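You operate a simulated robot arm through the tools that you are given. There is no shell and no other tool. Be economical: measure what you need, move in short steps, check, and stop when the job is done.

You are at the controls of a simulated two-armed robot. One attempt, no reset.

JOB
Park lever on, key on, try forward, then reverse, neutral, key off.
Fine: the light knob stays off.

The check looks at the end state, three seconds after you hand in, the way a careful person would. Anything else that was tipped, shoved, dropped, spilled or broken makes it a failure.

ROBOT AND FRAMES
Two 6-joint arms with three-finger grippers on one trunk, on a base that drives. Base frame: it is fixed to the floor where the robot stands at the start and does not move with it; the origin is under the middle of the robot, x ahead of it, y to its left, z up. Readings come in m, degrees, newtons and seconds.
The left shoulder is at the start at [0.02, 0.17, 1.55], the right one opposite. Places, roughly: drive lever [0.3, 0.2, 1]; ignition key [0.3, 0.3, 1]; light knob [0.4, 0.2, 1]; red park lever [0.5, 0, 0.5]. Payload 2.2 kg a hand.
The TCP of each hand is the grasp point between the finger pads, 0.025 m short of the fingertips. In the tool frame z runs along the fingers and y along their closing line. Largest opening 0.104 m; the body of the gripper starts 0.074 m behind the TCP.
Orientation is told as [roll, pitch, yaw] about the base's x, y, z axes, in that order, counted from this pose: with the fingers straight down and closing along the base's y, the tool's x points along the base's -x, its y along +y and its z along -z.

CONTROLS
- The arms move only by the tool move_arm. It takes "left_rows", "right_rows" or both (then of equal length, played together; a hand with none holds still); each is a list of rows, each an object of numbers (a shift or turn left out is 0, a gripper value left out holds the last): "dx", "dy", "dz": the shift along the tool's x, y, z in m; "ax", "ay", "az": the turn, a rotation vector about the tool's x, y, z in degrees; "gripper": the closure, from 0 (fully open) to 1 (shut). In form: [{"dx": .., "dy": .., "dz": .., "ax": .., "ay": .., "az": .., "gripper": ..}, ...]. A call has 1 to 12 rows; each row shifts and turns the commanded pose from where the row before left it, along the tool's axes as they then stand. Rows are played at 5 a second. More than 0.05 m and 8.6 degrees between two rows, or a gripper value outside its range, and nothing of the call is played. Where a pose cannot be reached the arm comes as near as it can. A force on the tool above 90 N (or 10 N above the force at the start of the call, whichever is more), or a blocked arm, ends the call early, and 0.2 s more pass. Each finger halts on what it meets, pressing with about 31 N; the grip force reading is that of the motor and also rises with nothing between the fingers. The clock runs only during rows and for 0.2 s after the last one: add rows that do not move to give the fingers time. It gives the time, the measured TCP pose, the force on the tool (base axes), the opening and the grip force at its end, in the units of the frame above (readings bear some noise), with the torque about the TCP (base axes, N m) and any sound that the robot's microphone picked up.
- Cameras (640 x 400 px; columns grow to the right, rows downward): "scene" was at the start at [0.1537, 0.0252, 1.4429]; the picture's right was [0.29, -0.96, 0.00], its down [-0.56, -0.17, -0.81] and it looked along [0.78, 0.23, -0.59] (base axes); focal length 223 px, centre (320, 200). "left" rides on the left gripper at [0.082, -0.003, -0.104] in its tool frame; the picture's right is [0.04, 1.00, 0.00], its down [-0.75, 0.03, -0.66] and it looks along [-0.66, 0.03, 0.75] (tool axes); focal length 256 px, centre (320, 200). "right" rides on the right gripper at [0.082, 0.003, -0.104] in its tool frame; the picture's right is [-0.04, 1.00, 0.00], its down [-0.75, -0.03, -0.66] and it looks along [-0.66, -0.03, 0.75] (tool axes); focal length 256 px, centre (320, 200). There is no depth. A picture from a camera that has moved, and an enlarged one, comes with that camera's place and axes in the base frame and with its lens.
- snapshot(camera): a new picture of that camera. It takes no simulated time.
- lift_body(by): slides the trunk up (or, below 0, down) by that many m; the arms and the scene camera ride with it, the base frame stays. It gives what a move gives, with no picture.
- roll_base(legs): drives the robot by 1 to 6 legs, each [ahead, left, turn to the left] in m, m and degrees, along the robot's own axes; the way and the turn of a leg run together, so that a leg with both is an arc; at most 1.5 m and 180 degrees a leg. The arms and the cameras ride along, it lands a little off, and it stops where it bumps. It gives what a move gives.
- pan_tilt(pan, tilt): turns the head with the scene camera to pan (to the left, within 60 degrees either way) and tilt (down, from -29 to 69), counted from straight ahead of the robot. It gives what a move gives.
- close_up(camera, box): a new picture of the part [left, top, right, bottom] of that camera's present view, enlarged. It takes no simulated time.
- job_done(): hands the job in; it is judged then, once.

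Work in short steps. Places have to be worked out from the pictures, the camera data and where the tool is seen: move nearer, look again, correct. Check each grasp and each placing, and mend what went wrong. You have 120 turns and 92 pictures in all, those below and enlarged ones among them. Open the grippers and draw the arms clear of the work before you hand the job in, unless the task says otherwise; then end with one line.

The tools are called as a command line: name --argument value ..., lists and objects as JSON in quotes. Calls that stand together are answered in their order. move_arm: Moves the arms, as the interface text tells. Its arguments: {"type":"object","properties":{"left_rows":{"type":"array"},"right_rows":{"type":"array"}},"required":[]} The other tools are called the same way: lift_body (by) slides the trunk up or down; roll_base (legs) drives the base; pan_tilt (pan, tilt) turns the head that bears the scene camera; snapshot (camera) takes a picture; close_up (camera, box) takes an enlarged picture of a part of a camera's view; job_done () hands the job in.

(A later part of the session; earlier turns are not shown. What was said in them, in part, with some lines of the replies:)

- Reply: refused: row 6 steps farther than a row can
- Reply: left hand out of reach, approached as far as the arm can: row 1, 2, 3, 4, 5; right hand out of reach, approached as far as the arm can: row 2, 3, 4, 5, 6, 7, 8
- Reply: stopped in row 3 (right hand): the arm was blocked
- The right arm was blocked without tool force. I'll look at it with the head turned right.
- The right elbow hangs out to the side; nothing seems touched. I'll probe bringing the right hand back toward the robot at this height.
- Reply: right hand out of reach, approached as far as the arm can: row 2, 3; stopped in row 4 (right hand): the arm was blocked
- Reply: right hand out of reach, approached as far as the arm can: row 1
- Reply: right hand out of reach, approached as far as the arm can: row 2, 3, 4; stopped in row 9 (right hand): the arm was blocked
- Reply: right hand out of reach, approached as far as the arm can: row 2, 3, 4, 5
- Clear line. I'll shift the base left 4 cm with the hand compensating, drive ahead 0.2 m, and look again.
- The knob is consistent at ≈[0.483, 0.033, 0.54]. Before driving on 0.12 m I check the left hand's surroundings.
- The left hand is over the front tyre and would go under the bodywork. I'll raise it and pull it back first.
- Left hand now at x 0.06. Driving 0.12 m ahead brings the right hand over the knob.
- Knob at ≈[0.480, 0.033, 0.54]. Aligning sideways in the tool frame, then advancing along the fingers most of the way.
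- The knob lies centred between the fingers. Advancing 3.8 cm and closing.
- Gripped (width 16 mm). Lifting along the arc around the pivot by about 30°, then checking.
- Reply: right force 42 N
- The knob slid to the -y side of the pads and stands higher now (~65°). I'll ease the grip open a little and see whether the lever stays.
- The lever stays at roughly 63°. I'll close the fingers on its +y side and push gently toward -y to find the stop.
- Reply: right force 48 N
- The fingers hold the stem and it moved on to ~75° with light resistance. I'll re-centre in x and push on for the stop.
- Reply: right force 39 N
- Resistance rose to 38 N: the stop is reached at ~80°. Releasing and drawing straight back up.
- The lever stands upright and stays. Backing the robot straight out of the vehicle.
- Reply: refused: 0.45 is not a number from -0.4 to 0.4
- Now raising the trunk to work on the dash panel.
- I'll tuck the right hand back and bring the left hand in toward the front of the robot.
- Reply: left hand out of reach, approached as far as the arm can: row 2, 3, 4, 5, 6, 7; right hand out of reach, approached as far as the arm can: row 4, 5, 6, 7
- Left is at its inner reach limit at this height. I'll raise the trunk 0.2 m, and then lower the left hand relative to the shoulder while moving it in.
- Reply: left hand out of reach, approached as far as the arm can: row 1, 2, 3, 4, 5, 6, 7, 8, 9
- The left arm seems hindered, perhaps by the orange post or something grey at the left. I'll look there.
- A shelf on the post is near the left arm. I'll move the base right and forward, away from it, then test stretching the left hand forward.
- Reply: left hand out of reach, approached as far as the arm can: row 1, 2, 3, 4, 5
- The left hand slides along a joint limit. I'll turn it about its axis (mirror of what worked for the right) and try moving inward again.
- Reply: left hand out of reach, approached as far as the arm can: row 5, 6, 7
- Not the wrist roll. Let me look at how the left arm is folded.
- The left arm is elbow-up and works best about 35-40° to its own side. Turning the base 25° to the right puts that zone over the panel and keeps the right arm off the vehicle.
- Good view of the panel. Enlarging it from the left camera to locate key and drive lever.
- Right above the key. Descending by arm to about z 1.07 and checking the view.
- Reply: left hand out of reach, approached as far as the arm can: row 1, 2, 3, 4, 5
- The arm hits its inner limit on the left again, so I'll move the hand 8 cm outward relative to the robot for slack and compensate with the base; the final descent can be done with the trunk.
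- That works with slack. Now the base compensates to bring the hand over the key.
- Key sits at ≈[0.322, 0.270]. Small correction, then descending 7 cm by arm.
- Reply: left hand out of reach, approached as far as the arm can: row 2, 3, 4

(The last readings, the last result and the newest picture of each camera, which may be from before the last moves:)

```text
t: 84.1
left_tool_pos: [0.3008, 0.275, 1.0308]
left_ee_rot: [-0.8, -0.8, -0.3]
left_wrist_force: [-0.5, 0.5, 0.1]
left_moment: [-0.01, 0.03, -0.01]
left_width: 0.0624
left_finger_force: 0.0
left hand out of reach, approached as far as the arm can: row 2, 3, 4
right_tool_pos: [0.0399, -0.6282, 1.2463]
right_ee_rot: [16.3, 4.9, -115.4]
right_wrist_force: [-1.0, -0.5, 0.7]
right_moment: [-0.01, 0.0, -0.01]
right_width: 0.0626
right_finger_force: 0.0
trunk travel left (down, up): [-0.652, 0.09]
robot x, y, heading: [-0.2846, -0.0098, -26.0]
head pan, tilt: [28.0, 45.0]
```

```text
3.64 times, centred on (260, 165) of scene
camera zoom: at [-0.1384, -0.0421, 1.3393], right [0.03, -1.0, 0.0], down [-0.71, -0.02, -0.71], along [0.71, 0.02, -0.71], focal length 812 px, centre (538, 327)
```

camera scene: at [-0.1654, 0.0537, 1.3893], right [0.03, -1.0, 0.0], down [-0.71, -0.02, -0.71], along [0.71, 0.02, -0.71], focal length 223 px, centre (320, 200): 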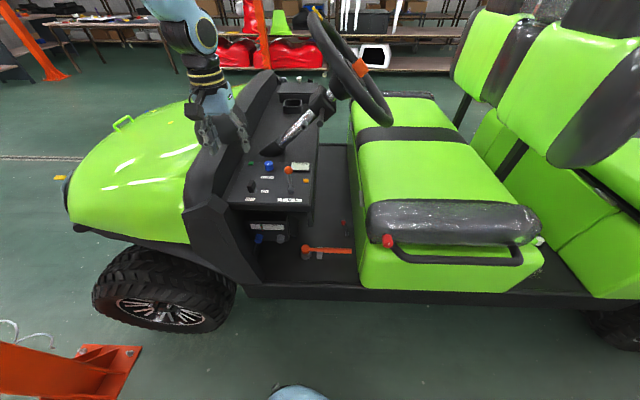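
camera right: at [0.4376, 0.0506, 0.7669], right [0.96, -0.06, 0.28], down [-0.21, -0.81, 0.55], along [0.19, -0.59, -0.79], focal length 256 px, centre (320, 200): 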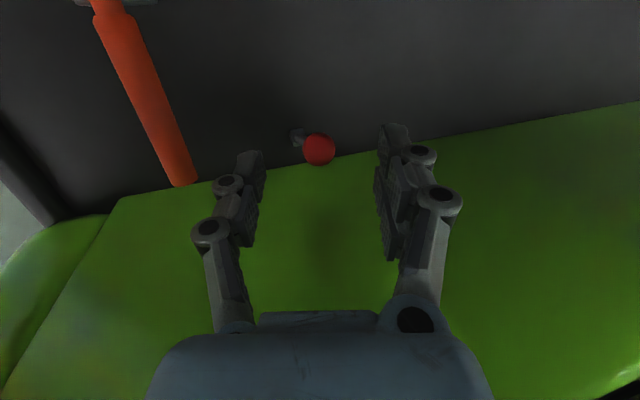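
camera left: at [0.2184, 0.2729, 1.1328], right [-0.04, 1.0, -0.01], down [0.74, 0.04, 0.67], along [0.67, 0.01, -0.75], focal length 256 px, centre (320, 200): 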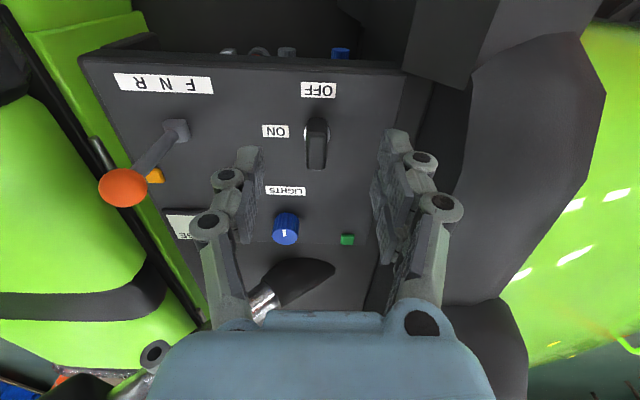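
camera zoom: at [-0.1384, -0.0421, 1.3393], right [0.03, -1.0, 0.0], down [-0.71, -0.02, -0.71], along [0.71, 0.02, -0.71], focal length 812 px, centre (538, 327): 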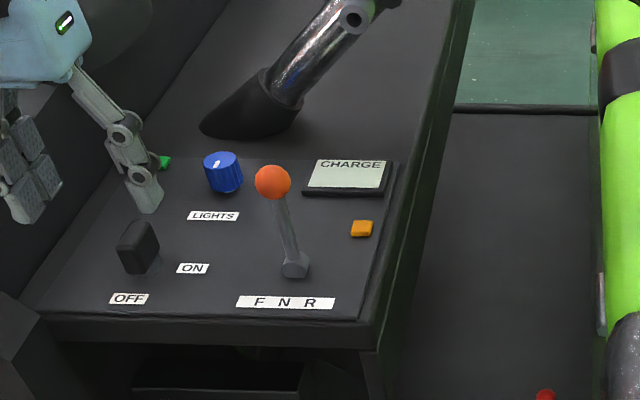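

The limit is the reach (about 0.58 m from shoulder to wrist). I'll raise the hand 8 cm relative to the trunk, nudge the base so it is over the key [0.321, 0.269], and descend with the trunk.

move_arm --left_rows '[{"dz": -0.03}, {"dz": -0.03}, {"dz": -0.02}, {}]'

roll_base --legs '[[0.021, 0.005, 0]]'

lift_body --by -0.1

snapshot --camera "left"

```text
t: 85.1
left_tool_pos: [0.299, 0.2738, 1.1122]
left_ee_rot: [-0.7, -0.8, -0.2]
left_wrist_force: [0.6, -0.1, -0.7]
left_moment: [0.0, 0.01, 0.02]
left_width: 0.0624
left_finger_force: 0.1
right_tool_pos: [0.0392, -0.6283, 1.2466]
right_ee_rot: [16.3, 4.9, -115.5]
right_wrist_force: [0.6, 0.7, 0.0]
right_moment: [-0.02, -0.02, 0.03]
right_width: 0.0622
right_finger_force: 0.0
trunk travel left (down, up): [-0.652, 0.09]
robot x, y, heading: [-0.2828, -0.0139, -25.8]
head pan, tilt: [28.0, 45.0]
```

```text
t: 85.9
left_tool_pos: [0.3177, 0.2708, 1.1145]
left_ee_rot: [-0.8, -0.8, -0.3]
left_wrist_force: [0.4, 1.1, 0.0]
left_moment: [0.01, -0.01, 0.01]
left_width: 0.0625
left_finger_force: 0.0
right_tool_pos: [0.0575, -0.6323, 1.2483]
right_ee_rot: [16.4, 5.0, -115.4]
right_wrist_force: [0.6, -0.8, 0.0]
right_moment: [-0.02, -0.01, 0.03]
right_width: 0.0626
right_finger_force: 0.1
trunk travel left (down, up): [-0.652, 0.09]
robot x, y, heading: [-0.264, -0.0184, -26.0]
head pan, tilt: [28.0, 45.0]
```

```text
t: 87.2
left_tool_pos: [0.3192, 0.2711, 1.0138]
left_ee_rot: [-0.7, -0.9, -0.2]
left_wrist_force: [0.0, -0.1, 0.1]
left_moment: [-0.03, -0.02, 0.02]
left_width: 0.0624
left_finger_force: 0.1
right_tool_pos: [0.0592, -0.6333, 1.1469]
right_ee_rot: [16.3, 5.0, -115.4]
right_wrist_force: [0.1, 0.5, -0.1]
right_moment: [-0.01, -0.05, 0.0]
right_width: 0.0624
right_finger_force: 0.0
trunk travel left (down, up): [-0.552, 0.19]
robot x, y, heading: [-0.2652, -0.0181, -26.1]
head pan, tilt: [28.0, 45.0]
```

```text
30 pictures are left
camera left: at [0.2371, 0.2689, 1.1147], right [-0.04, 1.0, -0.01], down [0.74, 0.04, 0.67], along [0.67, 0.01, -0.75], focal length 256 px, centre (320, 200)
```

left: 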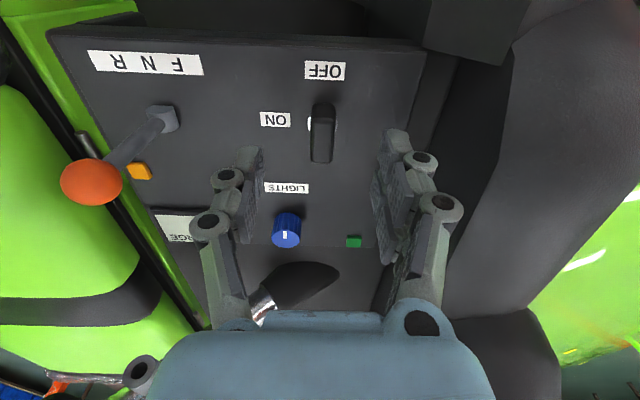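

Well aligned. Descending by arm to z≈0.96 and closing gently on the key.

move_arm --left_rows '[{"dx": -0.003, "dy": -0.002}, {"dz": 0.02}, {"dz": 0.02}, {"dz": 0.013}, {}]'

snapshot --camera "left"

```text
t: 88.4
left_tool_pos: [0.3229, 0.2674, 0.9591]
left_ee_rot: [-0.7, -0.8, -0.3]
left_wrist_force: [0.0, -0.5, -0.1]
left_moment: [0.01, -0.03, -0.02]
left_width: 0.0623
left_finger_force: 0.0
right_tool_pos: [0.0586, -0.6332, 1.1466]
right_ee_rot: [16.3, 4.9, -115.4]
right_wrist_force: [-0.1, 0.4, 0.0]
right_moment: [-0.01, -0.04, 0.03]
right_width: 0.0622
right_finger_force: 0.0
trunk travel left (down, up): [-0.552, 0.19]
robot x, y, heading: [-0.2671, -0.0168, -26.1]
head pan, tilt: [28.0, 45.0]
```

```text
29 pictures are left
camera left: at [0.2404, 0.2664, 1.0616], right [-0.04, 1.0, -0.01], down [0.75, 0.04, 0.67], along [0.67, 0.01, -0.75], focal length 256 px, centre (320, 200)
```

left: 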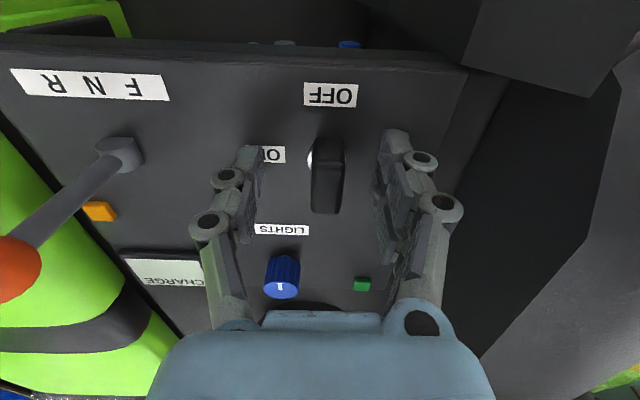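

Key is between the fingers. Nudging 3 mm and closing.

move_arm --left_rows '[{"dy": 0.003}, {"gripper": 0.7}, {"gripper": 0.9}, {"gripper": 0.9}, {}]'

snapshot --camera "left"

```text
t: 89.6
left_tool_pos: [0.3233, 0.2711, 0.9604]
left_ee_rot: [-0.6, -0.9, -0.3]
left_wrist_force: [2.0, 8.2, 13.3]
left_moment: [0.22, 0.62, -0.03]
left_width: 0.0171
left_finger_force: 42.6
right_tool_pos: [0.0582, -0.6314, 1.1477]
right_ee_rot: [16.2, 4.9, -115.5]
right_wrist_force: [0.0, -0.2, 0.2]
right_moment: [-0.01, 0.0, 0.02]
right_width: 0.0623
right_finger_force: 0.0
trunk travel left (down, up): [-0.552, 0.19]
robot x, y, heading: [-0.2623, -0.0176, -26.1]
head pan, tilt: [28.0, 45.0]
```

```text
28 pictures are left
camera left: at [0.2402, 0.2701, 1.062], right [-0.04, 1.0, -0.01], down [0.74, 0.04, 0.67], along [0.67, 0.02, -0.74], focal length 256 px, centre (320, 200)
```

left: 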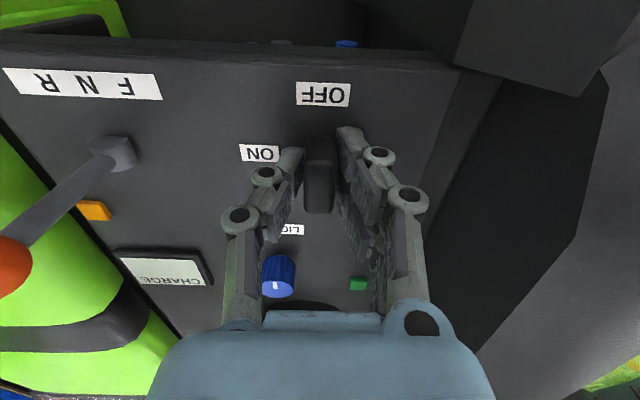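

Gripped firmly (17 mm). Turning counter-clockwise (toward ON) 40° and checking torque.

move_arm --left_rows '[{"az": -8}, {"az": -8}, {"az": -8}, {"az": -8}, {"az": -8}, {}]'

snapshot --camera "left"

close_up --camera "scene" --box '[190, 80, 330, 190]'

```text
t: 91.0
left_tool_pos: [0.3161, 0.2703, 0.9603]
left_ee_rot: [-0.9, 0.0, 39.9]
left_wrist_force: [-22.6, 8.5, 17.4]
left_moment: [0.04, 0.26, -1.3]
left_width: 0.0329
left_finger_force: 44.7
right_tool_pos: [0.0551, -0.6323, 1.149]
right_ee_rot: [16.5, 4.9, -115.4]
right_wrist_force: [0.5, 0.1, -0.6]
right_moment: [-0.05, -0.01, -0.01]
right_width: 0.0621
right_finger_force: 0.1
trunk travel left (down, up): [-0.552, 0.19]
robot x, y, heading: [-0.2669, -0.0191, -26.0]
head pan, tilt: [28.0, 45.0]
```

```text
27 pictures are left
camera left: at [0.2568, 0.2175, 1.0633], right [-0.67, 0.74, -0.02], down [0.55, 0.51, 0.66], along [0.49, 0.43, -0.75], focal length 256 px, centre (320, 200)
```

left: 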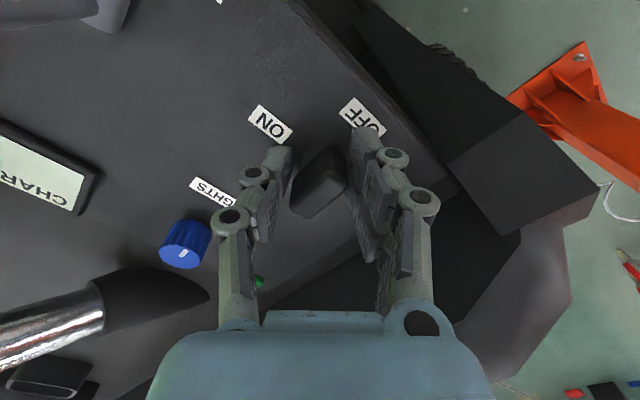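

```text
3.64 times, centred on (260, 135) of scene
camera zoom: at [-0.1219, -0.0467, 1.2393], right [0.04, -1.0, 0.0], down [-0.7, -0.03, -0.71], along [0.71, 0.02, -0.7], focal length 812 px, centre (538, 436)
```

zoom: 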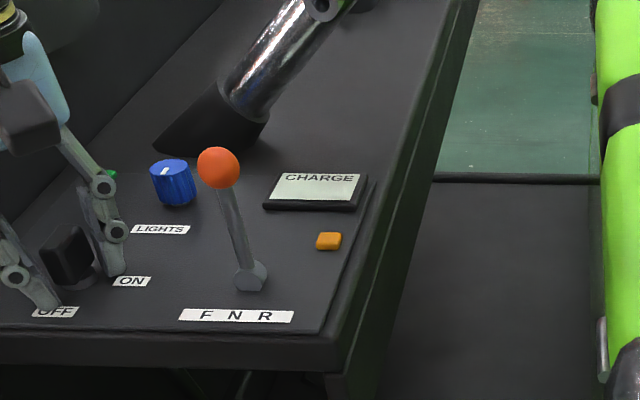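

The jaws spread to 33 mm, so the key resisted. Enlarging to see whether it turned at all.

close_up --camera "left" --box '[220, 80, 420, 240]'

```text
2.50 times, centred on (320, 160) of left
camera zoom: at [0.2568, 0.2175, 1.0633], right [-0.67, 0.74, -0.02], down [0.55, 0.51, 0.66], along [0.49, 0.43, -0.75], focal length 640 px, centre (320, 300)
```

zoom: 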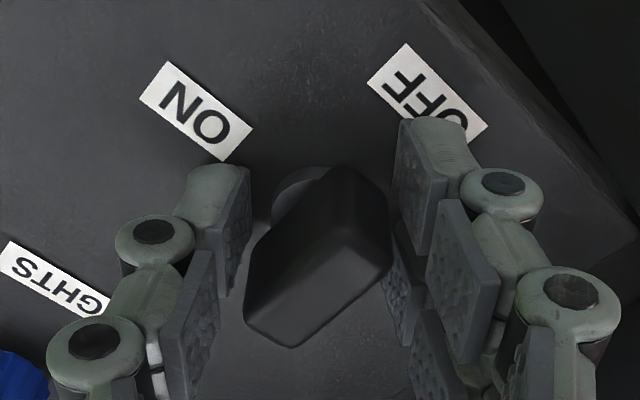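

The key itself did not turn; it seems at a stop that way. I'll turn back to aligned and then try gently clockwise, as a normal ignition key would.

move_arm --left_rows '[{"az": 8}, {"az": 8}, {"az": 8}, {"az": 8}, {"az": 8}, {}, {"az": 8}, {"az": 8}, {"az": 8}, {}]'

snapshot --camera "left"

```text
t: 93.2
left_tool_pos: [0.3187, 0.272, 0.9605]
left_ee_rot: [-0.4, -0.6, -24.3]
left_wrist_force: [-27.3, 6.8, -10.1]
left_moment: [0.28, 1.03, 0.02]
left_width: 0.0169
left_finger_force: 42.2
right_tool_pos: [0.0559, -0.6316, 1.1465]
right_ee_rot: [16.5, 4.9, -115.4]
right_wrist_force: [-0.6, -0.5, 1.1]
right_moment: [-0.01, -0.01, -0.02]
right_width: 0.0623
right_finger_force: 0.1
trunk travel left (down, up): [-0.552, 0.19]
robot x, y, heading: [-0.262, -0.02, -25.9]
head pan, tilt: [28.0, 45.0]
```

```text
24 pictures are left
camera left: at [0.2435, 0.3037, 1.0622], right [0.38, 0.93, -0.01], down [0.69, -0.28, 0.67], along [0.62, -0.25, -0.75], focal length 256 px, centre (320, 200)
```

left: 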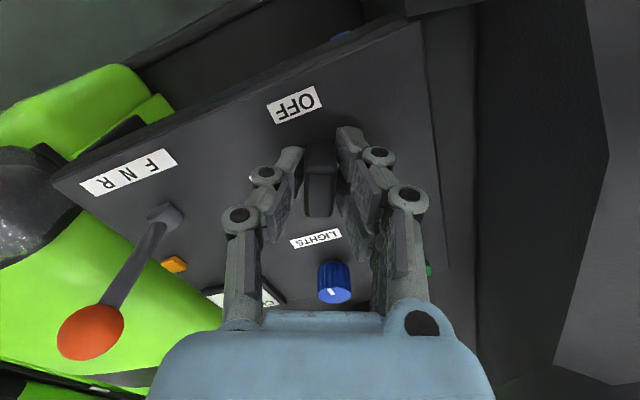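

Clockwise the key follows freely (jaws still 17 mm). I'll ease the x offset and continue in that direction.

move_arm --left_rows '[{"dx": 0.0037, "dy": -0.0016}, {"az": 8}, {"az": 8}, {"az": 8}, {"az": 8}, {}]'

```text
t: 94.6
left_tool_pos: [0.3201, 0.2717, 0.9594]
left_ee_rot: [0.4, -1.3, -56.4]
left_wrist_force: [-5.7, 12.6, 7.2]
left_moment: [0.3, 0.21, -0.01]
left_width: 0.017
left_finger_force: 42.1
right_tool_pos: [0.0593, -0.632, 1.1477]
right_ee_rot: [16.4, 4.9, -115.4]
right_wrist_force: [0.9, -0.6, -0.1]
right_moment: [-0.01, 0.01, 0.03]
right_width: 0.0625
right_finger_force: 0.1
trunk travel left (down, up): [-0.552, 0.19]
robot x, y, heading: [-0.2632, -0.0173, -25.9]
head pan, tilt: [28.0, 45.0]
```

Still turning freely at -56°. Continuing in steps toward the stop.

move_arm --left_rows '[{"az": 8}, {"az": 8}, {"az": 8}, {"az": 7}, {}]'

snapshot --camera "left"

```text
t: 95.8
left_tool_pos: [0.3199, 0.2718, 0.9601]
left_ee_rot: [0.9, -0.8, -87.3]
left_wrist_force: [0.7, 10.9, 17.4]
left_moment: [-0.77, -0.06, 0.01]
left_width: 0.0166
left_finger_force: 42.2
right_tool_pos: [0.0585, -0.6316, 1.1474]
right_ee_rot: [16.4, 4.9, -115.3]
right_wrist_force: [0.3, 0.2, -0.2]
right_moment: [-0.03, 0.0, 0.02]
right_width: 0.0624
right_finger_force: 0.1
trunk travel left (down, up): [-0.552, 0.19]
robot x, y, heading: [-0.2644, -0.0215, -26.1]
head pan, tilt: [28.0, 45.0]
```

```text
23 pictures are left
camera left: at [0.3113, 0.3543, 1.062], right [1.0, 0.09, 0.02], down [0.06, -0.74, 0.67], along [0.07, -0.66, -0.74], focal length 256 px, centre (320, 200)
```

left: 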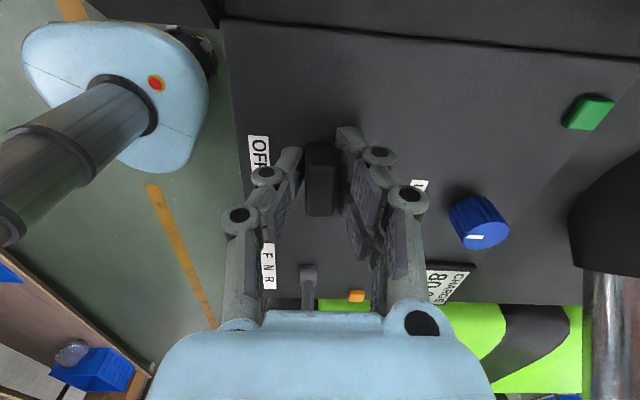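

The CHARGE display now shows a figure, so power is on. A few degrees more to feel the stop.

move_arm --left_rows '[{"az": 5}, {"az": 3}, {}]'

```text
t: 96.6
left_tool_pos: [0.319, 0.271, 0.9595]
left_ee_rot: [0.9, -0.7, -95.2]
left_wrist_force: [4.1, 5.5, 13.4]
left_moment: [-0.08, -0.08, 1.38]
left_width: 0.0183
left_finger_force: 43.6
right_tool_pos: [0.058, -0.632, 1.147]
right_ee_rot: [16.3, 4.9, -115.4]
right_wrist_force: [0.5, 0.1, -0.6]
right_moment: [0.0, 0.0, -0.01]
right_width: 0.0623
right_finger_force: 0.1
trunk travel left (down, up): [-0.552, 0.19]
robot x, y, heading: [-0.2607, -0.0164, -25.8]
head pan, tilt: [28.0, 45.0]
```

Stop reached at 90°. Releasing the key and rising, then turning the hand back so the fingers close along y.

move_arm --left_rows '[{"az": -5}, {"gripper": 0.5}, {}, {}, {"dz": -0.03}, {"dz": -0.04}, {"dz": -0.04}, {}]'

move_arm --left_rows '[{"az": -8.2}, {"az": -8.2}, {"az": -8.2}, {"az": -8.2}, {"az": -8.2}, {"az": -8.2}, {"az": -8.2}, {"az": -8.2}, {"az": -8.2}, {"az": -8.2}, {"az": -8.2}, {}]'

snapshot --camera "left"

```text
t: 98.4
left_tool_pos: [0.3186, 0.2723, 1.069]
left_ee_rot: [0.8, -0.7, -90.2]
left_wrist_force: [-0.1, -0.3, 0.0]
left_moment: [-0.02, 0.0, 0.02]
left_width: 0.0519
left_finger_force: 0.1
right_tool_pos: [0.0601, -0.6332, 1.1458]
right_ee_rot: [16.2, 5.0, -115.4]
right_wrist_force: [-0.4, -0.4, 0.2]
right_moment: [-0.03, -0.01, -0.03]
right_width: 0.0623
right_finger_force: 0.0
trunk travel left (down, up): [-0.552, 0.19]
robot x, y, heading: [-0.2643, -0.0181, -26.0]
head pan, tilt: [28.0, 45.0]
```

```text
t: 101.0
left_tool_pos: [0.3182, 0.271, 1.0697]
left_ee_rot: [-0.7, -0.7, 0.1]
left_wrist_force: [-0.1, -0.1, -0.4]
left_moment: [0.02, -0.03, 0.04]
left_width: 0.0523
left_finger_force: 0.0
right_tool_pos: [0.0585, -0.6337, 1.1468]
right_ee_rot: [16.3, 4.9, -115.4]
right_wrist_force: [1.4, 0.6, 0.3]
right_moment: [0.05, -0.01, -0.01]
right_width: 0.0621
right_finger_force: 0.0
trunk travel left (down, up): [-0.552, 0.19]
robot x, y, heading: [-0.2592, -0.0181, -25.8]
head pan, tilt: [28.0, 45.0]
```

```text
22 pictures are left
camera left: at [0.2354, 0.2703, 1.1716], right [-0.04, 1.0, -0.01], down [0.74, 0.04, 0.67], along [0.67, 0.02, -0.75], focal length 256 px, centre (320, 200)
```

left: 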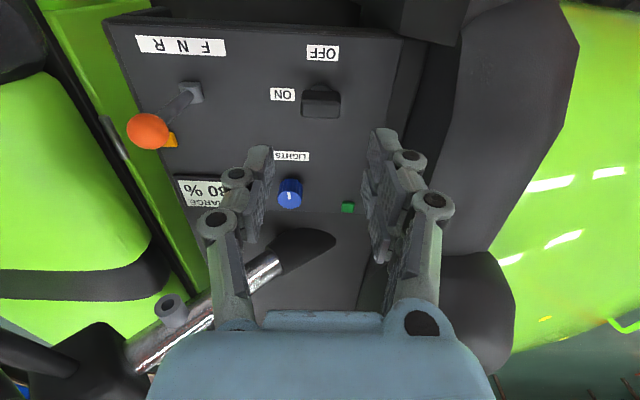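

Key is ON (display 80 %). Knob is at ≈[0.317, 0.160, 1.018]. Rising a bit and moving over the drive lever.

move_arm --left_rows '[{"dz": -0.03}, {"dy": -0.03}, {"dy": -0.03}, {"dy": -0.03}, {"dy": -0.022}, {}]'

snapshot --camera "left"

```text
t: 102.4
left_tool_pos: [0.317, 0.1606, 1.1011]
left_ee_rot: [-0.8, -0.8, 0.0]
left_wrist_force: [-0.3, 0.0, -0.5]
left_moment: [0.0, 0.01, -0.02]
left_width: 0.0518
left_finger_force: 0.1
right_tool_pos: [0.0606, -0.6307, 1.1474]
right_ee_rot: [16.5, 4.9, -115.4]
right_wrist_force: [0.9, -0.4, 0.6]
right_moment: [0.0, -0.03, -0.01]
right_width: 0.0624
right_finger_force: 0.1
trunk travel left (down, up): [-0.552, 0.19]
robot x, y, heading: [-0.2653, -0.0179, -25.9]
head pan, tilt: [28.0, 45.0]
```

```text
21 pictures are left
camera left: at [0.2351, 0.1588, 1.2021], right [-0.04, 1.0, -0.01], down [0.75, 0.04, 0.67], along [0.67, 0.02, -0.75], focal length 256 px, centre (320, 200)
```

left: 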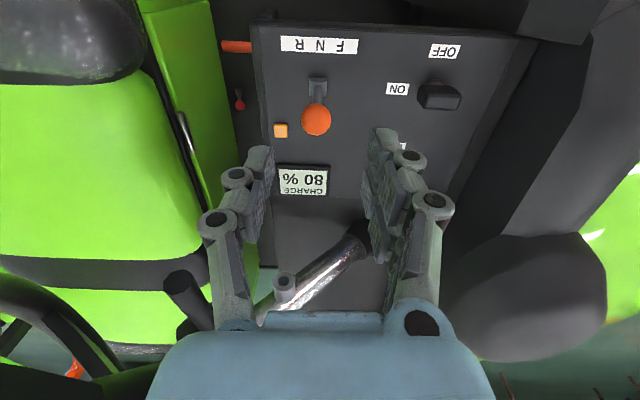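

Aligned within 3 mm. Descending to the knob and closing.

move_arm --left_rows '[{"dy": -0.003, "dz": 0.02}, {"dz": 0.03}, {"dz": 0.03}, {}, {"gripper": 0.75}, {"gripper": 0.9}, {}, {}]'

snapshot --camera "left"

```text
t: 104.2
left_tool_pos: [0.3181, 0.1589, 1.0197]
left_ee_rot: [-0.8, -0.8, 0.1]
left_wrist_force: [-0.5, -2.5, -3.3]
left_moment: [-0.01, 0.0, 0.07]
left_width: 0.016
left_finger_force: 41.5
right_tool_pos: [0.0596, -0.633, 1.146]
right_ee_rot: [16.2, 4.9, -115.4]
right_wrist_force: [-0.5, -0.1, -0.8]
right_moment: [-0.01, 0.01, 0.02]
right_width: 0.0623
right_finger_force: 0.0
trunk travel left (down, up): [-0.552, 0.19]
robot x, y, heading: [-0.2654, -0.0173, -25.9]
head pan, tilt: [28.0, 45.0]
```

```text
20 pictures are left
camera left: at [0.2361, 0.157, 1.1216], right [-0.04, 1.0, -0.01], down [0.75, 0.04, 0.67], along [0.67, 0.02, -0.75], focal length 256 px, centre (320, 200)
```

left: 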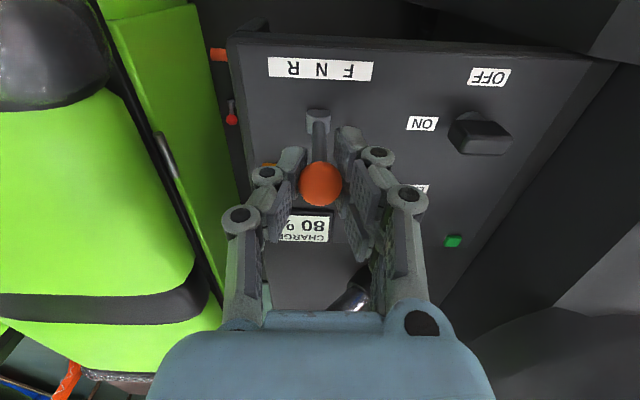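

Knob held. Pushing toward F (+y) in 8 mm steps.

move_arm --left_rows '[{"dy": 0.008}, {"dy": 0.008, "dz": 0.001}, {"dy": 0.008, "dz": 0.002}, {}]'

```text
t: 105.2
left_tool_pos: [0.3186, 0.1785, 1.018]
left_ee_rot: [-0.6, -0.9, 0.0]
left_wrist_force: [-2.6, -20.0, -1.1]
left_moment: [-1.51, 0.01, -0.07]
left_width: 0.0182
left_finger_force: 43.2
right_tool_pos: [0.0587, -0.6359, 1.144]
right_ee_rot: [16.3, 5.1, -115.4]
right_wrist_force: [0.0, -0.2, 0.9]
right_moment: [-0.04, -0.01, 0.02]
right_width: 0.0625
right_finger_force: 0.0
trunk travel left (down, up): [-0.552, 0.19]
robot x, y, heading: [-0.2636, -0.0159, -26.2]
head pan, tilt: [28.0, 45.0]
```

It moved 2 cm with 20 N of resistance; pushing a bit further to see if that is the stop.

move_arm --left_rows '[{"dy": 0.006, "dz": 0.002}, {"dy": 0.006, "dz": 0.002}, {}, {}]'

snapshot --camera "left"

```text
t: 106.2
left_tool_pos: [0.3199, 0.1891, 1.0154]
left_ee_rot: [-0.6, -1.0, 0.0]
left_wrist_force: [2.4, -17.4, 18.7]
left_moment: [-1.33, 0.05, -0.02]
left_width: 0.0218
left_finger_force: 45.1
right_tool_pos: [0.0583, -0.6348, 1.1451]
right_ee_rot: [16.3, 5.0, -115.4]
right_wrist_force: [1.0, -0.3, 0.0]
right_moment: [0.01, 0.04, -0.03]
right_width: 0.0626
right_finger_force: 0.2
trunk travel left (down, up): [-0.552, 0.19]
robot x, y, heading: [-0.2648, -0.0176, -26.1]
head pan, tilt: [28.0, 45.0]
```

```text
19 pictures are left
camera left: at [0.2363, 0.1877, 1.1165], right [-0.04, 1.0, -0.01], down [0.74, 0.04, 0.67], along [0.67, 0.02, -0.74], focal length 256 px, centre (320, 200)
```

left: 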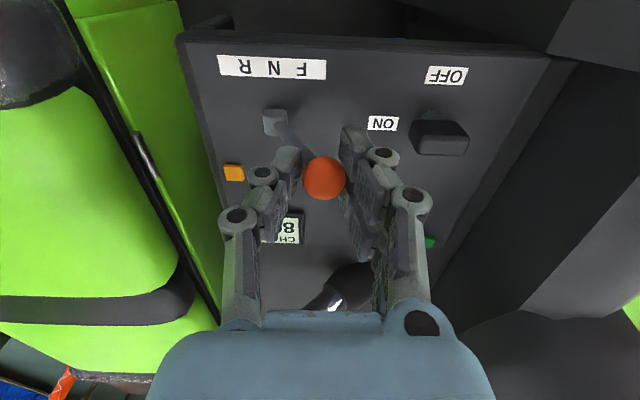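

Lever leans ~23° toward F. One more small push to confirm the stop.

move_arm --left_rows '[{"dy": 0.005, "dz": 0.003}, {"dy": 0.005, "dz": 0.003}, {}, {}]'

close_up --camera "left" --box '[200, 40, 440, 230]'

```text
t: 107.2
left_tool_pos: [0.3187, 0.1906, 1.0145]
left_ee_rot: [-0.7, -1.7, -0.1]
left_wrist_force: [-2.2, -55.8, 59.3]
left_moment: [-2.12, 0.9, -0.6]
left_width: 0.0222
left_finger_force: 44.9
right_tool_pos: [0.0524, -0.641, 1.1442]
right_ee_rot: [16.4, 5.4, -115.6]
right_wrist_force: [0.2, 0.5, -0.1]
right_moment: [-0.02, -0.03, 0.0]
right_width: 0.0626
right_finger_force: 0.0
trunk travel left (down, up): [-0.552, 0.19]
robot x, y, heading: [-0.261, -0.0197, -26.1]
head pan, tilt: [28.0, 45.0]
```

```text
2.11 times, centred on (320, 135) of left
camera zoom: at [0.2348, 0.189, 1.1149], right [-0.04, 1.0, -0.01], down [0.73, 0.04, 0.68], along [0.68, 0.02, -0.73], focal length 539 px, centre (320, 337)
```

zoom: 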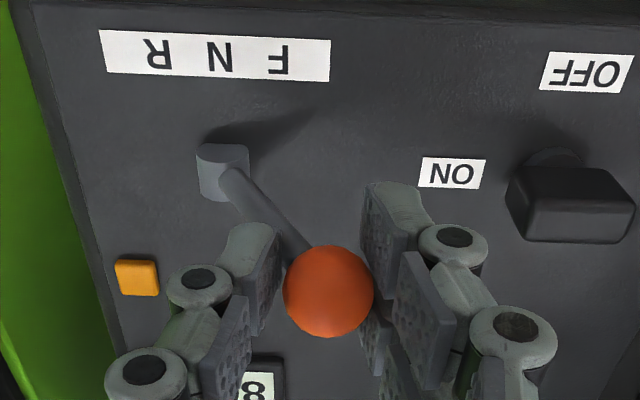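

F stop reached (force jumped to 56 N at y≈0.19). Now pulling back through N toward R.

move_arm --left_rows '[{"dy": -0.01, "dz": -0.006}, {"dy": -0.01, "dz": -0.004}, {"dy": -0.01, "dz": -0.002}, {"dy": -0.01}, {"dy": -0.01}, {"dy": -0.01, "dz": 0.001}, {"dy": -0.01, "dz": 0.002}, {}]'

```text
t: 109.0
left_tool_pos: [0.3186, 0.156, 1.0183]
left_ee_rot: [-0.9, -0.6, 0.0]
left_wrist_force: [35.8, 4.1, -19.6]
left_moment: [0.34, -0.17, -0.03]
left_width: 0.0154
left_finger_force: 41.2
left hand out of reach, approached as far as the arm can: row 5, 6, 7
right_tool_pos: [0.065, -0.6324, 1.1454]
right_ee_rot: [16.0, 4.6, -115.4]
right_wrist_force: [-0.1, 0.4, 0.0]
right_moment: [0.01, -0.04, 0.01]
right_width: 0.0623
right_finger_force: 0.1
trunk travel left (down, up): [-0.552, 0.19]
robot x, y, heading: [-0.2604, -0.0168, -26.3]
head pan, tilt: [28.0, 45.0]
```

The arm meets its inward limit at N, so I'll release, rise, shift the base to the right and come back to the knob with slack.

move_arm --left_rows '[{"gripper": 0.45}, {}, {}, {"dz": -0.03}, {"dz": -0.04}, {}]'

roll_base --legs '[[0.031, -0.063, 0]]'

```text
t: 110.4
left_tool_pos: [0.3134, 0.1556, 1.093]
left_ee_rot: [-0.7, -0.8, 0.0]
left_wrist_force: [-0.1, 0.2, 0.0]
left_moment: [0.03, -0.01, 0.01]
left_width: 0.0573
left_finger_force: 0.1
right_tool_pos: [0.0599, -0.6321, 1.1454]
right_ee_rot: [16.3, 4.8, -115.5]
right_wrist_force: [-0.1, -0.1, 0.1]
right_moment: [0.0, 0.01, 0.01]
right_width: 0.0624
right_finger_force: 0.0
trunk travel left (down, up): [-0.552, 0.19]
robot x, y, heading: [-0.2604, -0.021, -26.2]
head pan, tilt: [28.0, 45.0]
```

```text
t: 111.4
left_tool_pos: [0.311, 0.0854, 1.0923]
left_ee_rot: [-0.6, -0.8, 0.1]
left_wrist_force: [0.8, 0.0, 0.6]
left_moment: [0.07, -0.02, -0.04]
left_width: 0.057
left_finger_force: 0.2
right_tool_pos: [0.0605, -0.7038, 1.1445]
right_ee_rot: [16.3, 5.0, -115.3]
right_wrist_force: [-0.2, -0.4, -0.8]
right_moment: [0.01, -0.05, -0.03]
right_width: 0.0624
right_finger_force: 0.2
trunk travel left (down, up): [-0.552, 0.19]
robot x, y, heading: [-0.2617, -0.0918, -25.8]
head pan, tilt: [28.0, 45.0]
```

Now back over the knob with the arm: +7.2 cm in y, 6 mm in x.

move_arm --left_rows '[{"dy": 0.025, "dx": -0.003}, {"dy": 0.025, "dx": -0.003}, {"dy": 0.022}, {}]'

snapshot --camera "left"

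```text
t: 112.4
left_tool_pos: [0.3168, 0.1579, 1.0933]
left_ee_rot: [-0.6, -0.8, 0.0]
left_wrist_force: [0.3, -1.0, 0.7]
left_moment: [0.02, -0.01, 0.0]
left_width: 0.0572
left_finger_force: 0.0
right_tool_pos: [0.0607, -0.704, 1.1466]
right_ee_rot: [16.3, 4.9, -115.3]
right_wrist_force: [0.5, -0.3, -0.3]
right_moment: [0.03, -0.01, 0.01]
right_width: 0.0625
right_finger_force: 0.0
trunk travel left (down, up): [-0.552, 0.19]
robot x, y, heading: [-0.2638, -0.0896, -26.0]
head pan, tilt: [28.0, 45.0]
```

```text
17 pictures are left
camera left: at [0.2351, 0.1554, 1.1953], right [-0.04, 1.0, -0.01], down [0.74, 0.04, 0.67], along [0.67, 0.02, -0.75], focal length 256 px, centre (320, 200)
```

left: 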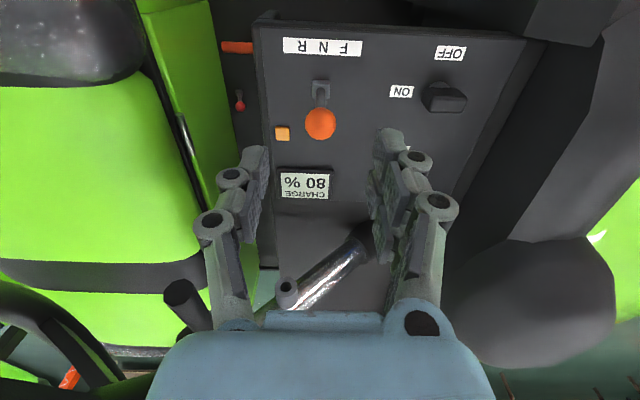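

Lever stands in N. Descending, gripping, and pulling toward R (-y).

move_arm --left_rows '[{"dz": 0.025}, {"dz": 0.025}, {"dz": 0.024}, {"gripper": 0.75}, {"gripper": 0.9}, {}, {}, {"dy": -0.008}, {"dy": -0.008, "dz": 0.001}, {"dy": -0.008, "dz": 0.002}, {"dy": -0.007, "dz": 0.003}, {}]'

snapshot --camera "left"

```text
t: 115.0
left_tool_pos: [0.3186, 0.1352, 1.0149]
left_ee_rot: [-0.7, -1.2, 0.1]
left_wrist_force: [11.4, 54.5, 41.3]
left_moment: [4.99, -0.17, 0.02]
left_width: 0.0172
left_finger_force: 42.5
right_tool_pos: [0.0603, -0.6954, 1.1514]
right_ee_rot: [16.5, 4.7, -115.1]
right_wrist_force: [-0.5, 0.2, 0.2]
right_moment: [-0.02, 0.01, 0.0]
right_width: 0.0625
right_finger_force: 0.0
trunk travel left (down, up): [-0.552, 0.19]
robot x, y, heading: [-0.2617, -0.0897, -25.9]
head pan, tilt: [28.0, 45.0]
```

```text
16 pictures are left
camera left: at [0.2364, 0.1327, 1.1165], right [-0.04, 1.0, -0.01], down [0.74, 0.04, 0.67], along [0.67, 0.02, -0.74], focal length 256 px, centre (320, 200)
```

left: 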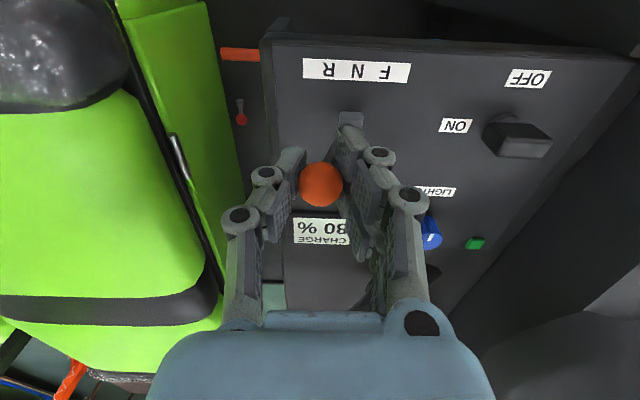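

Resistance is already 54 N with a large moment (5 Nm), so something else may be touching. I'll look with the scene camera.

close_up --camera "scene" --box '[160, 0, 400, 180]'

```text
2.22 times, centred on (280, 90) of scene
camera zoom: at [-0.1189, -0.1107, 1.2396], right [0.04, -1.0, 0.0], down [-0.71, -0.03, -0.71], along [0.71, 0.02, -0.71], focal length 496 px, centre (409, 444)
```

zoom: 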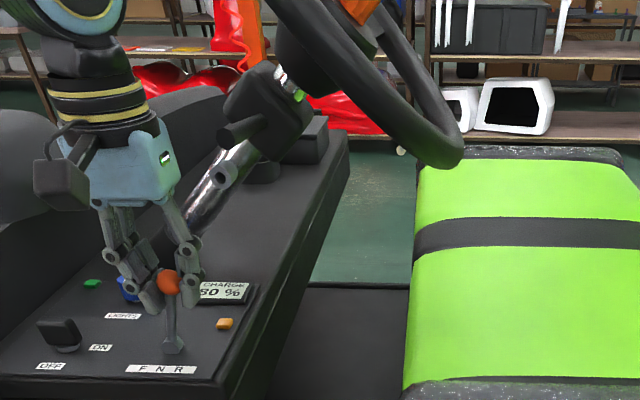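

No outside contact; the clamped pads seem to resist the lever's tilting. I'll loosen the jaws to a loose straddle and push with the +y finger instead.

move_arm --left_rows '[{"dy": 0.004}, {"gripper": 0.7}, {}, {"dy": -0.007}, {"dy": -0.007}, {"dy": -0.006}, {}]'

snapshot --camera "left"

```text
t: 116.6
left_tool_pos: [0.3188, 0.112, 1.0129]
left_ee_rot: [-0.7, -0.9, 0.1]
left_wrist_force: [13.0, 9.4, 28.9]
left_moment: [2.03, -0.32, -0.33]
left_width: 0.0463
left_finger_force: 11.4
right_tool_pos: [0.06, -0.7024, 1.1457]
right_ee_rot: [16.4, 4.9, -115.4]
right_wrist_force: [0.3, 0.3, -0.7]
right_moment: [0.01, -0.01, 0.02]
right_width: 0.0626
right_finger_force: 0.0
trunk travel left (down, up): [-0.552, 0.19]
robot x, y, heading: [-0.2647, -0.087, -25.9]
head pan, tilt: [28.0, 45.0]
```

```text
14 pictures are left
camera left: at [0.2368, 0.1098, 1.1152], right [-0.04, 1.0, -0.01], down [0.74, 0.04, 0.67], along [0.67, 0.02, -0.74], focal length 256 px, centre (320, 200)
```

left: 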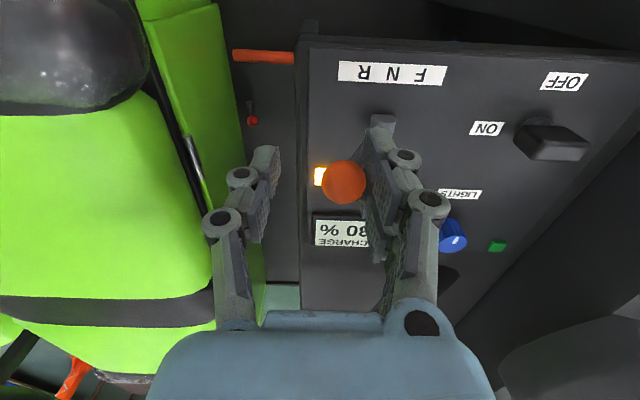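

The lever is fully in R (knob y≈0.124) and the amber lamp next to it lit. Now back to N: moving +y so the other finger carries the knob to y≈0.158.

move_arm --left_rows '[{"dy": 0.008, "dz": -0.001}, {"dy": 0.01, "dz": -0.003}, {"dy": 0.01, "dz": -0.002}, {"dy": 0.01}, {"dy": 0.01}, {}, {}]'

snapshot --camera "left"

```text
t: 118.2
left_tool_pos: [0.3203, 0.1594, 1.0183]
left_ee_rot: [-0.5, -0.7, 0.1]
left_wrist_force: [0.0, 0.2, -1.0]
left_moment: [0.02, 0.03, 0.04]
left_width: 0.031
left_finger_force: 0.0
right_tool_pos: [0.063, -0.7024, 1.1461]
right_ee_rot: [16.3, 4.9, -115.3]
right_wrist_force: [1.1, -0.3, 0.3]
right_moment: [-0.02, 0.03, -0.02]
right_width: 0.0622
right_finger_force: 0.1
trunk travel left (down, up): [-0.552, 0.19]
robot x, y, heading: [-0.2627, -0.091, -26.0]
head pan, tilt: [28.0, 45.0]
```

```text
13 pictures are left
camera left: at [0.2381, 0.1575, 1.121], right [-0.04, 1.0, -0.01], down [0.75, 0.04, 0.67], along [0.67, 0.02, -0.75], focal length 256 px, centre (320, 200)
```

left: 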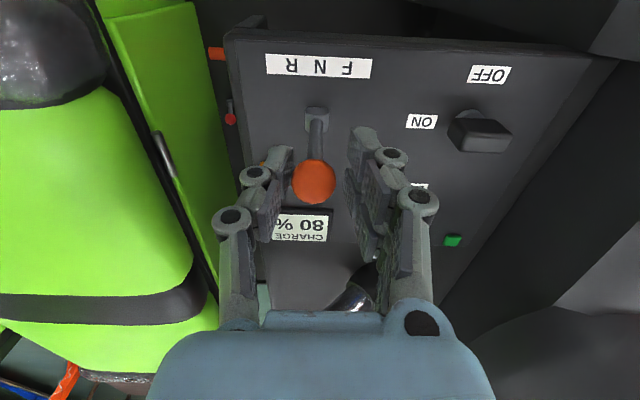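

Lever snapped back to N, no force. Opening and rising clear, then going back over the key and turning the hand to match it.

move_arm --left_rows '[{"gripper": 0.45}, {}, {"dz": -0.03}, {"dz": -0.03}, {"dz": -0.025}, {"dy": 0.03}, {"dy": 0.03}, {"dy": 0.03}, {"dy": 0.021}, {}]'

move_arm --left_rows '[{"az": 8.2}, {"az": 8.2}, {"az": 8.2}, {"az": 8.2}, {"az": 8.2}, {"az": 8.2}, {"az": 8.2}, {"az": 8.2}, {"az": 8.2}, {"az": 8.2}, {"az": 8.2}, {}]'

snapshot --camera "left"

```text
t: 120.4
left_tool_pos: [0.3203, 0.2581, 1.1052]
left_ee_rot: [-0.7, -0.9, 0.0]
left_wrist_force: [0.4, -0.1, 0.1]
left_moment: [-0.05, 0.0, 0.02]
left_width: 0.0573
left_finger_force: 0.0
left hand out of reach, approached as far as the arm can: row 9
right_tool_pos: [0.0598, -0.7041, 1.1467]
right_ee_rot: [16.3, 4.9, -115.4]
right_wrist_force: [-0.7, 1.0, -0.2]
right_moment: [-0.01, 0.05, 0.02]
right_width: 0.0623
right_finger_force: 0.0
trunk travel left (down, up): [-0.552, 0.19]
robot x, y, heading: [-0.2622, -0.0861, -25.7]
head pan, tilt: [28.0, 45.0]
```

```text
t: 123.0
left_tool_pos: [0.3206, 0.2589, 1.1045]
left_ee_rot: [0.8, -0.7, -90.3]
left_wrist_force: [0.6, -0.1, -0.4]
left_moment: [0.0, 0.02, 0.0]
left_width: 0.0575
left_finger_force: 0.0
right_tool_pos: [0.0608, -0.7022, 1.1464]
right_ee_rot: [16.4, 4.9, -115.4]
right_wrist_force: [-0.1, -0.1, -0.4]
right_moment: [0.0, 0.02, 0.0]
right_width: 0.0623
right_finger_force: 0.1
trunk travel left (down, up): [-0.552, 0.19]
robot x, y, heading: [-0.2634, -0.0904, -26.1]
head pan, tilt: [28.0, 45.0]
```

```text
12 pictures are left
camera left: at [0.3174, 0.3415, 1.2062], right [1.0, 0.04, 0.01], down [0.02, -0.75, 0.67], along [0.03, -0.67, -0.75], focal length 256 px, centre (320, 200)
```

left: 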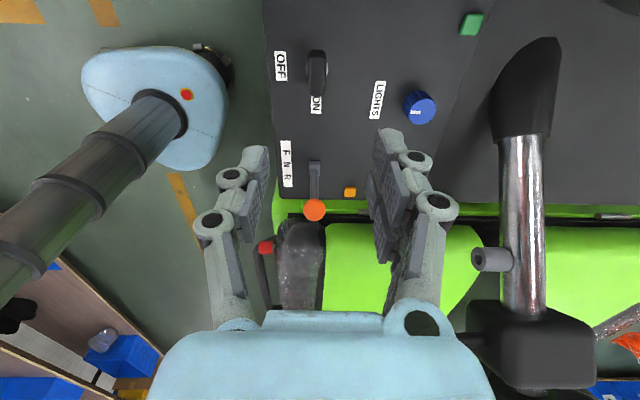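

The key is ON-aligned below. The base must go back left for reach; I'll shift it 7 cm and compensate with the hand.

roll_base --legs '[[-0.031, 0.063, 0]]'

move_arm --left_rows '[{"dx": -0.025}, {"dx": -0.02}, {"dx": -0.012}, {}]'

snapshot --camera "left"

```text
t: 124.1
left_tool_pos: [0.3218, 0.331, 1.1035]
left_ee_rot: [0.7, -0.8, -90.2]
left_wrist_force: [-0.6, 0.1, -1.1]
left_moment: [-0.04, 0.02, -0.02]
left_width: 0.0571
left_finger_force: 0.1
right_tool_pos: [0.0611, -0.6302, 1.1473]
right_ee_rot: [16.3, 4.9, -115.4]
right_wrist_force: [0.0, 0.1, -0.3]
right_moment: [-0.04, 0.0, 0.03]
right_width: 0.0623
right_finger_force: 0.0
trunk travel left (down, up): [-0.552, 0.19]
robot x, y, heading: [-0.2618, -0.0178, -25.9]
head pan, tilt: [28.0, 45.0]
```

```text
t: 125.1
left_tool_pos: [0.3213, 0.2725, 1.1051]
left_ee_rot: [0.8, -0.7, -90.2]
left_wrist_force: [-0.1, -0.3, 0.2]
left_moment: [-0.03, 0.03, 0.0]
left_width: 0.0571
left_finger_force: 0.1
right_tool_pos: [0.0599, -0.6312, 1.1468]
right_ee_rot: [16.3, 5.0, -115.4]
right_wrist_force: [-0.1, 1.2, 0.2]
right_moment: [-0.01, 0.0, 0.03]
right_width: 0.0624
right_finger_force: 0.1
trunk travel left (down, up): [-0.552, 0.19]
robot x, y, heading: [-0.2586, -0.0148, -26.2]
head pan, tilt: [28.0, 45.0]
```

```text
11 pictures are left
camera left: at [0.317, 0.3552, 1.2067], right [1.0, 0.04, 0.01], down [0.02, -0.75, 0.67], along [0.03, -0.66, -0.75], focal length 256 px, centre (320, 200)
```

left: 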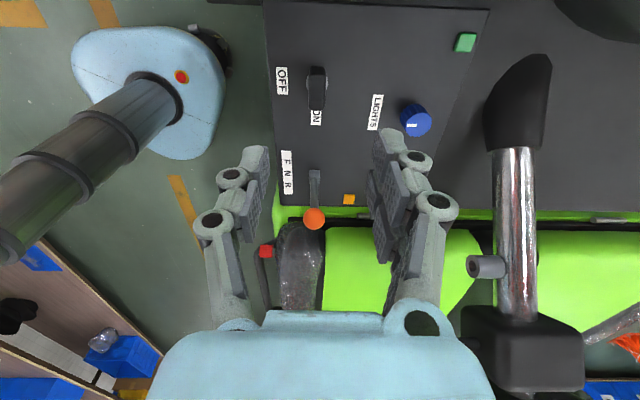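

Aligned over the key. Descending to z≈0.96 and gripping.

move_arm --left_rows '[{"dz": 0.04}, {"dz": 0.04}, {"dz": 0.035}, {"dz": 0.03}, {}, {"gripper": 0.7}, {"gripper": 0.9}, {}, {}]'

snapshot --camera "left"

```text
t: 127.1
left_tool_pos: [0.3202, 0.2697, 0.9599]
left_ee_rot: [0.6, -0.8, -90.2]
left_wrist_force: [-11.5, -0.5, 5.6]
left_moment: [0.16, 0.35, 0.07]
left_width: 0.0167
left_finger_force: 42.3
right_tool_pos: [0.0588, -0.6317, 1.1462]
right_ee_rot: [16.4, 5.0, -115.4]
right_wrist_force: [-0.1, 0.1, 0.3]
right_moment: [0.01, -0.03, 0.04]
right_width: 0.0622
right_finger_force: 0.0
trunk travel left (down, up): [-0.552, 0.19]
robot x, y, heading: [-0.262, -0.0134, -25.9]
head pan, tilt: [28.0, 45.0]
```

```text
10 pictures are left
camera left: at [0.3158, 0.3528, 1.062], right [1.0, 0.04, 0.01], down [0.02, -0.75, 0.67], along [0.03, -0.66, -0.75], focal length 256 px, centre (320, 200)
```

left: 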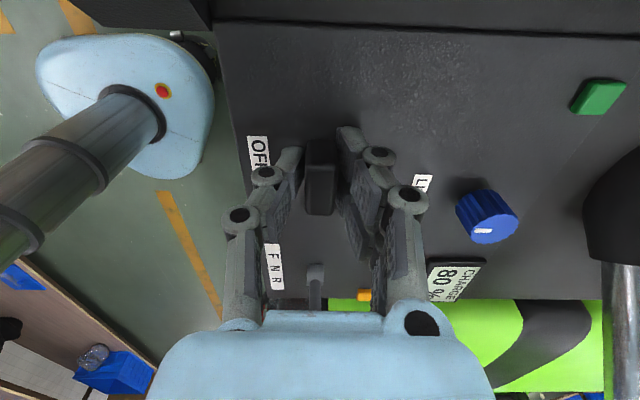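

Key gripped (17 mm). Turning it back counter-clockwise to OFF.

move_arm --left_rows '[{"az": -8}, {"az": -8}, {"az": -8}, {"az": -8}, {"az": -8}, {"az": -8}, {"az": -8}, {"az": -8}, {"az": -8}, {"az": -8}, {"az": -8}, {}]'

```text
t: 129.7
left_tool_pos: [0.321, 0.2718, 0.9603]
left_ee_rot: [-0.6, -0.9, -2.0]
left_wrist_force: [-23.2, -4.1, -18.9]
left_moment: [-0.03, 0.29, 0.02]
left_width: 0.0169
left_finger_force: 42.0
right_tool_pos: [0.0591, -0.6312, 1.1474]
right_ee_rot: [16.4, 4.9, -115.3]
right_wrist_force: [0.5, -0.3, -0.1]
right_moment: [-0.01, -0.02, 0.0]
right_width: 0.0626
right_finger_force: 0.0
trunk travel left (down, up): [-0.552, 0.19]
robot x, y, heading: [-0.2599, -0.0167, -25.7]
head pan, tilt: [28.0, 45.0]
```

The key followed to -2°. A few degrees more to seat it at the stop, then release and rise.

move_arm --left_rows '[{"az": -5}, {"az": -2}, {}, {"az": 4}, {"gripper": 0.4}, {}, {}, {"dz": -0.03}, {"dz": -0.04}, {"dz": -0.04}, {}]'

snapshot --camera "left"

```text
t: 132.1
left_tool_pos: [0.3232, 0.2716, 1.0699]
left_ee_rot: [-0.7, -0.8, 0.8]
left_wrist_force: [-0.3, -0.1, -0.8]
left_moment: [0.0, 0.02, -0.01]
left_width: 0.0627
left_finger_force: 0.2
right_tool_pos: [0.0615, -0.6304, 1.1459]
right_ee_rot: [16.4, 4.8, -115.4]
right_wrist_force: [-0.3, 0.6, -0.1]
right_moment: [0.01, 0.03, -0.01]
right_width: 0.0624
right_finger_force: 0.1
trunk travel left (down, up): [-0.552, 0.19]
robot x, y, heading: [-0.2616, -0.0163, -26.1]
head pan, tilt: [28.0, 45.0]
```

```text
9 pictures are left
camera left: at [0.2394, 0.2682, 1.1729], right [-0.05, 1.0, -0.01], down [0.75, 0.05, 0.67], along [0.66, 0.03, -0.75], focal length 256 px, centre (320, 200)
```

left: 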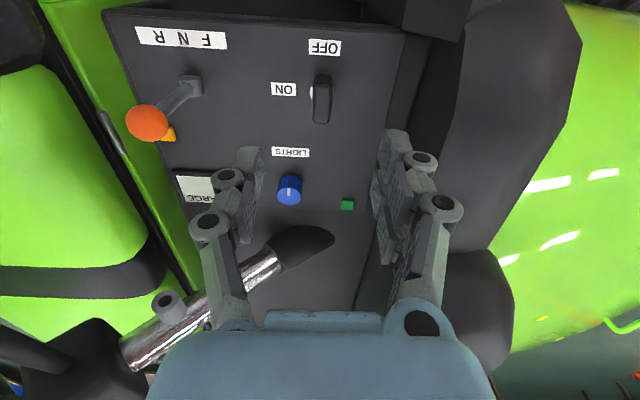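

Display is dark again, key OFF, lever in N, lights off. Raising the trunk, opening both grippers and backing the robot away.

lift_body --by 0.15

roll_base --legs '[[-0.27, -0.13, 0]]'

move_arm --left_rows '[{"gripper": 0}, {}, {}, {}]' --right_rows '[{"gripper": 0}, {}, {}, {}]'

snapshot --camera "scene"

```text
t: 133.8
left_tool_pos: [0.3215, 0.2715, 1.2193]
left_ee_rot: [-0.7, -0.8, 0.7]
left_wrist_force: [-0.7, 0.7, 0.0]
left_moment: [0.0, 0.0, 0.0]
left_width: 0.0623
left_finger_force: 0.1
right_tool_pos: [0.0608, -0.6303, 1.296]
right_ee_rot: [16.2, 4.8, -115.4]
right_wrist_force: [-0.3, -0.1, -0.2]
right_moment: [-0.04, -0.04, -0.02]
right_width: 0.0624
right_finger_force: 0.1
trunk travel left (down, up): [-0.702, 0.04]
robot x, y, heading: [-0.2638, -0.0191, -25.9]
head pan, tilt: [28.0, 45.0]
```

```text
t: 135.9
left_tool_pos: [0.0164, 0.2768, 1.2194]
left_ee_rot: [-0.7, -0.8, 1.2]
left_wrist_force: [0.7, -0.2, 0.5]
left_moment: [0.0, -0.04, -0.02]
left_width: 0.0621
left_finger_force: 0.1
right_tool_pos: [-0.2378, -0.6284, 1.2962]
right_ee_rot: [16.3, 4.9, -115.0]
right_wrist_force: [-0.5, -0.6, -0.1]
right_moment: [0.03, -0.01, 0.02]
right_width: 0.0625
right_finger_force: 0.0
trunk travel left (down, up): [-0.702, 0.04]
robot x, y, heading: [-0.5612, -0.0123, -25.6]
head pan, tilt: [28.0, 45.0]
```

```text
t: 136.9
left_tool_pos: [0.0167, 0.2763, 1.2199]
left_ee_rot: [-0.7, -0.6, 1.2]
left_wrist_force: [0.0, -0.4, 0.3]
left_moment: [0.01, 0.03, 0.0]
left_width: 0.104
left_finger_force: 0.0
right_tool_pos: [-0.2375, -0.6286, 1.2957]
right_ee_rot: [16.3, 4.9, -115.0]
right_wrist_force: [0.1, 0.8, -0.2]
right_moment: [0.03, -0.01, -0.01]
right_width: 0.1039
right_finger_force: 0.1
trunk travel left (down, up): [-0.702, 0.04]
robot x, y, heading: [-0.564, -0.0165, -25.3]
head pan, tilt: [28.0, 45.0]
```

```text
8 pictures are left
camera scene: at [-0.4193, -0.0432, 1.3894], right [0.04, -1.0, 0.0], down [-0.71, -0.03, -0.71], along [0.71, 0.03, -0.71], focal length 223 px, centre (320, 200)
```

scene: 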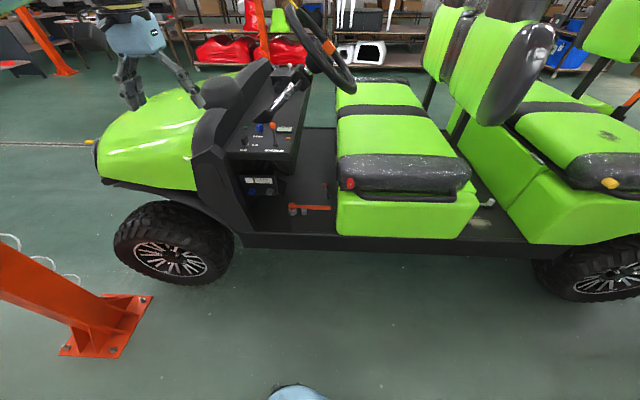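

Robot is clear. A last close look at the panel and the park lever.

close_up --camera "scene" --box '[220, 110, 350, 220]'

```text
3.64 times, centred on (285, 165) of scene
camera zoom: at [-0.4193, -0.0432, 1.3894], right [0.04, -1.0, 0.0], down [-0.71, -0.03, -0.71], along [0.71, 0.03, -0.71], focal length 812 px, centre (447, 327)
```

zoom: 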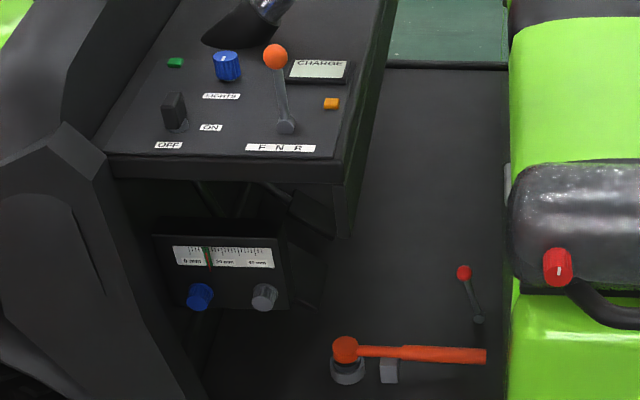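

The park lever is up, the key is OFF, the drive lever is in N, the light knob is untouched and nothing else was moved. Handing in.

job_done

```text
The job is handed in.
```

The job is done and handed in: the park lever is on, and the key went on, the drive lever to forward, then reverse, then neutral, and the key off, with the light knob left off. Reverse lit the amber lamp; for forward I only have the lever reaching its stop, since the green lamp was mostly out of view.
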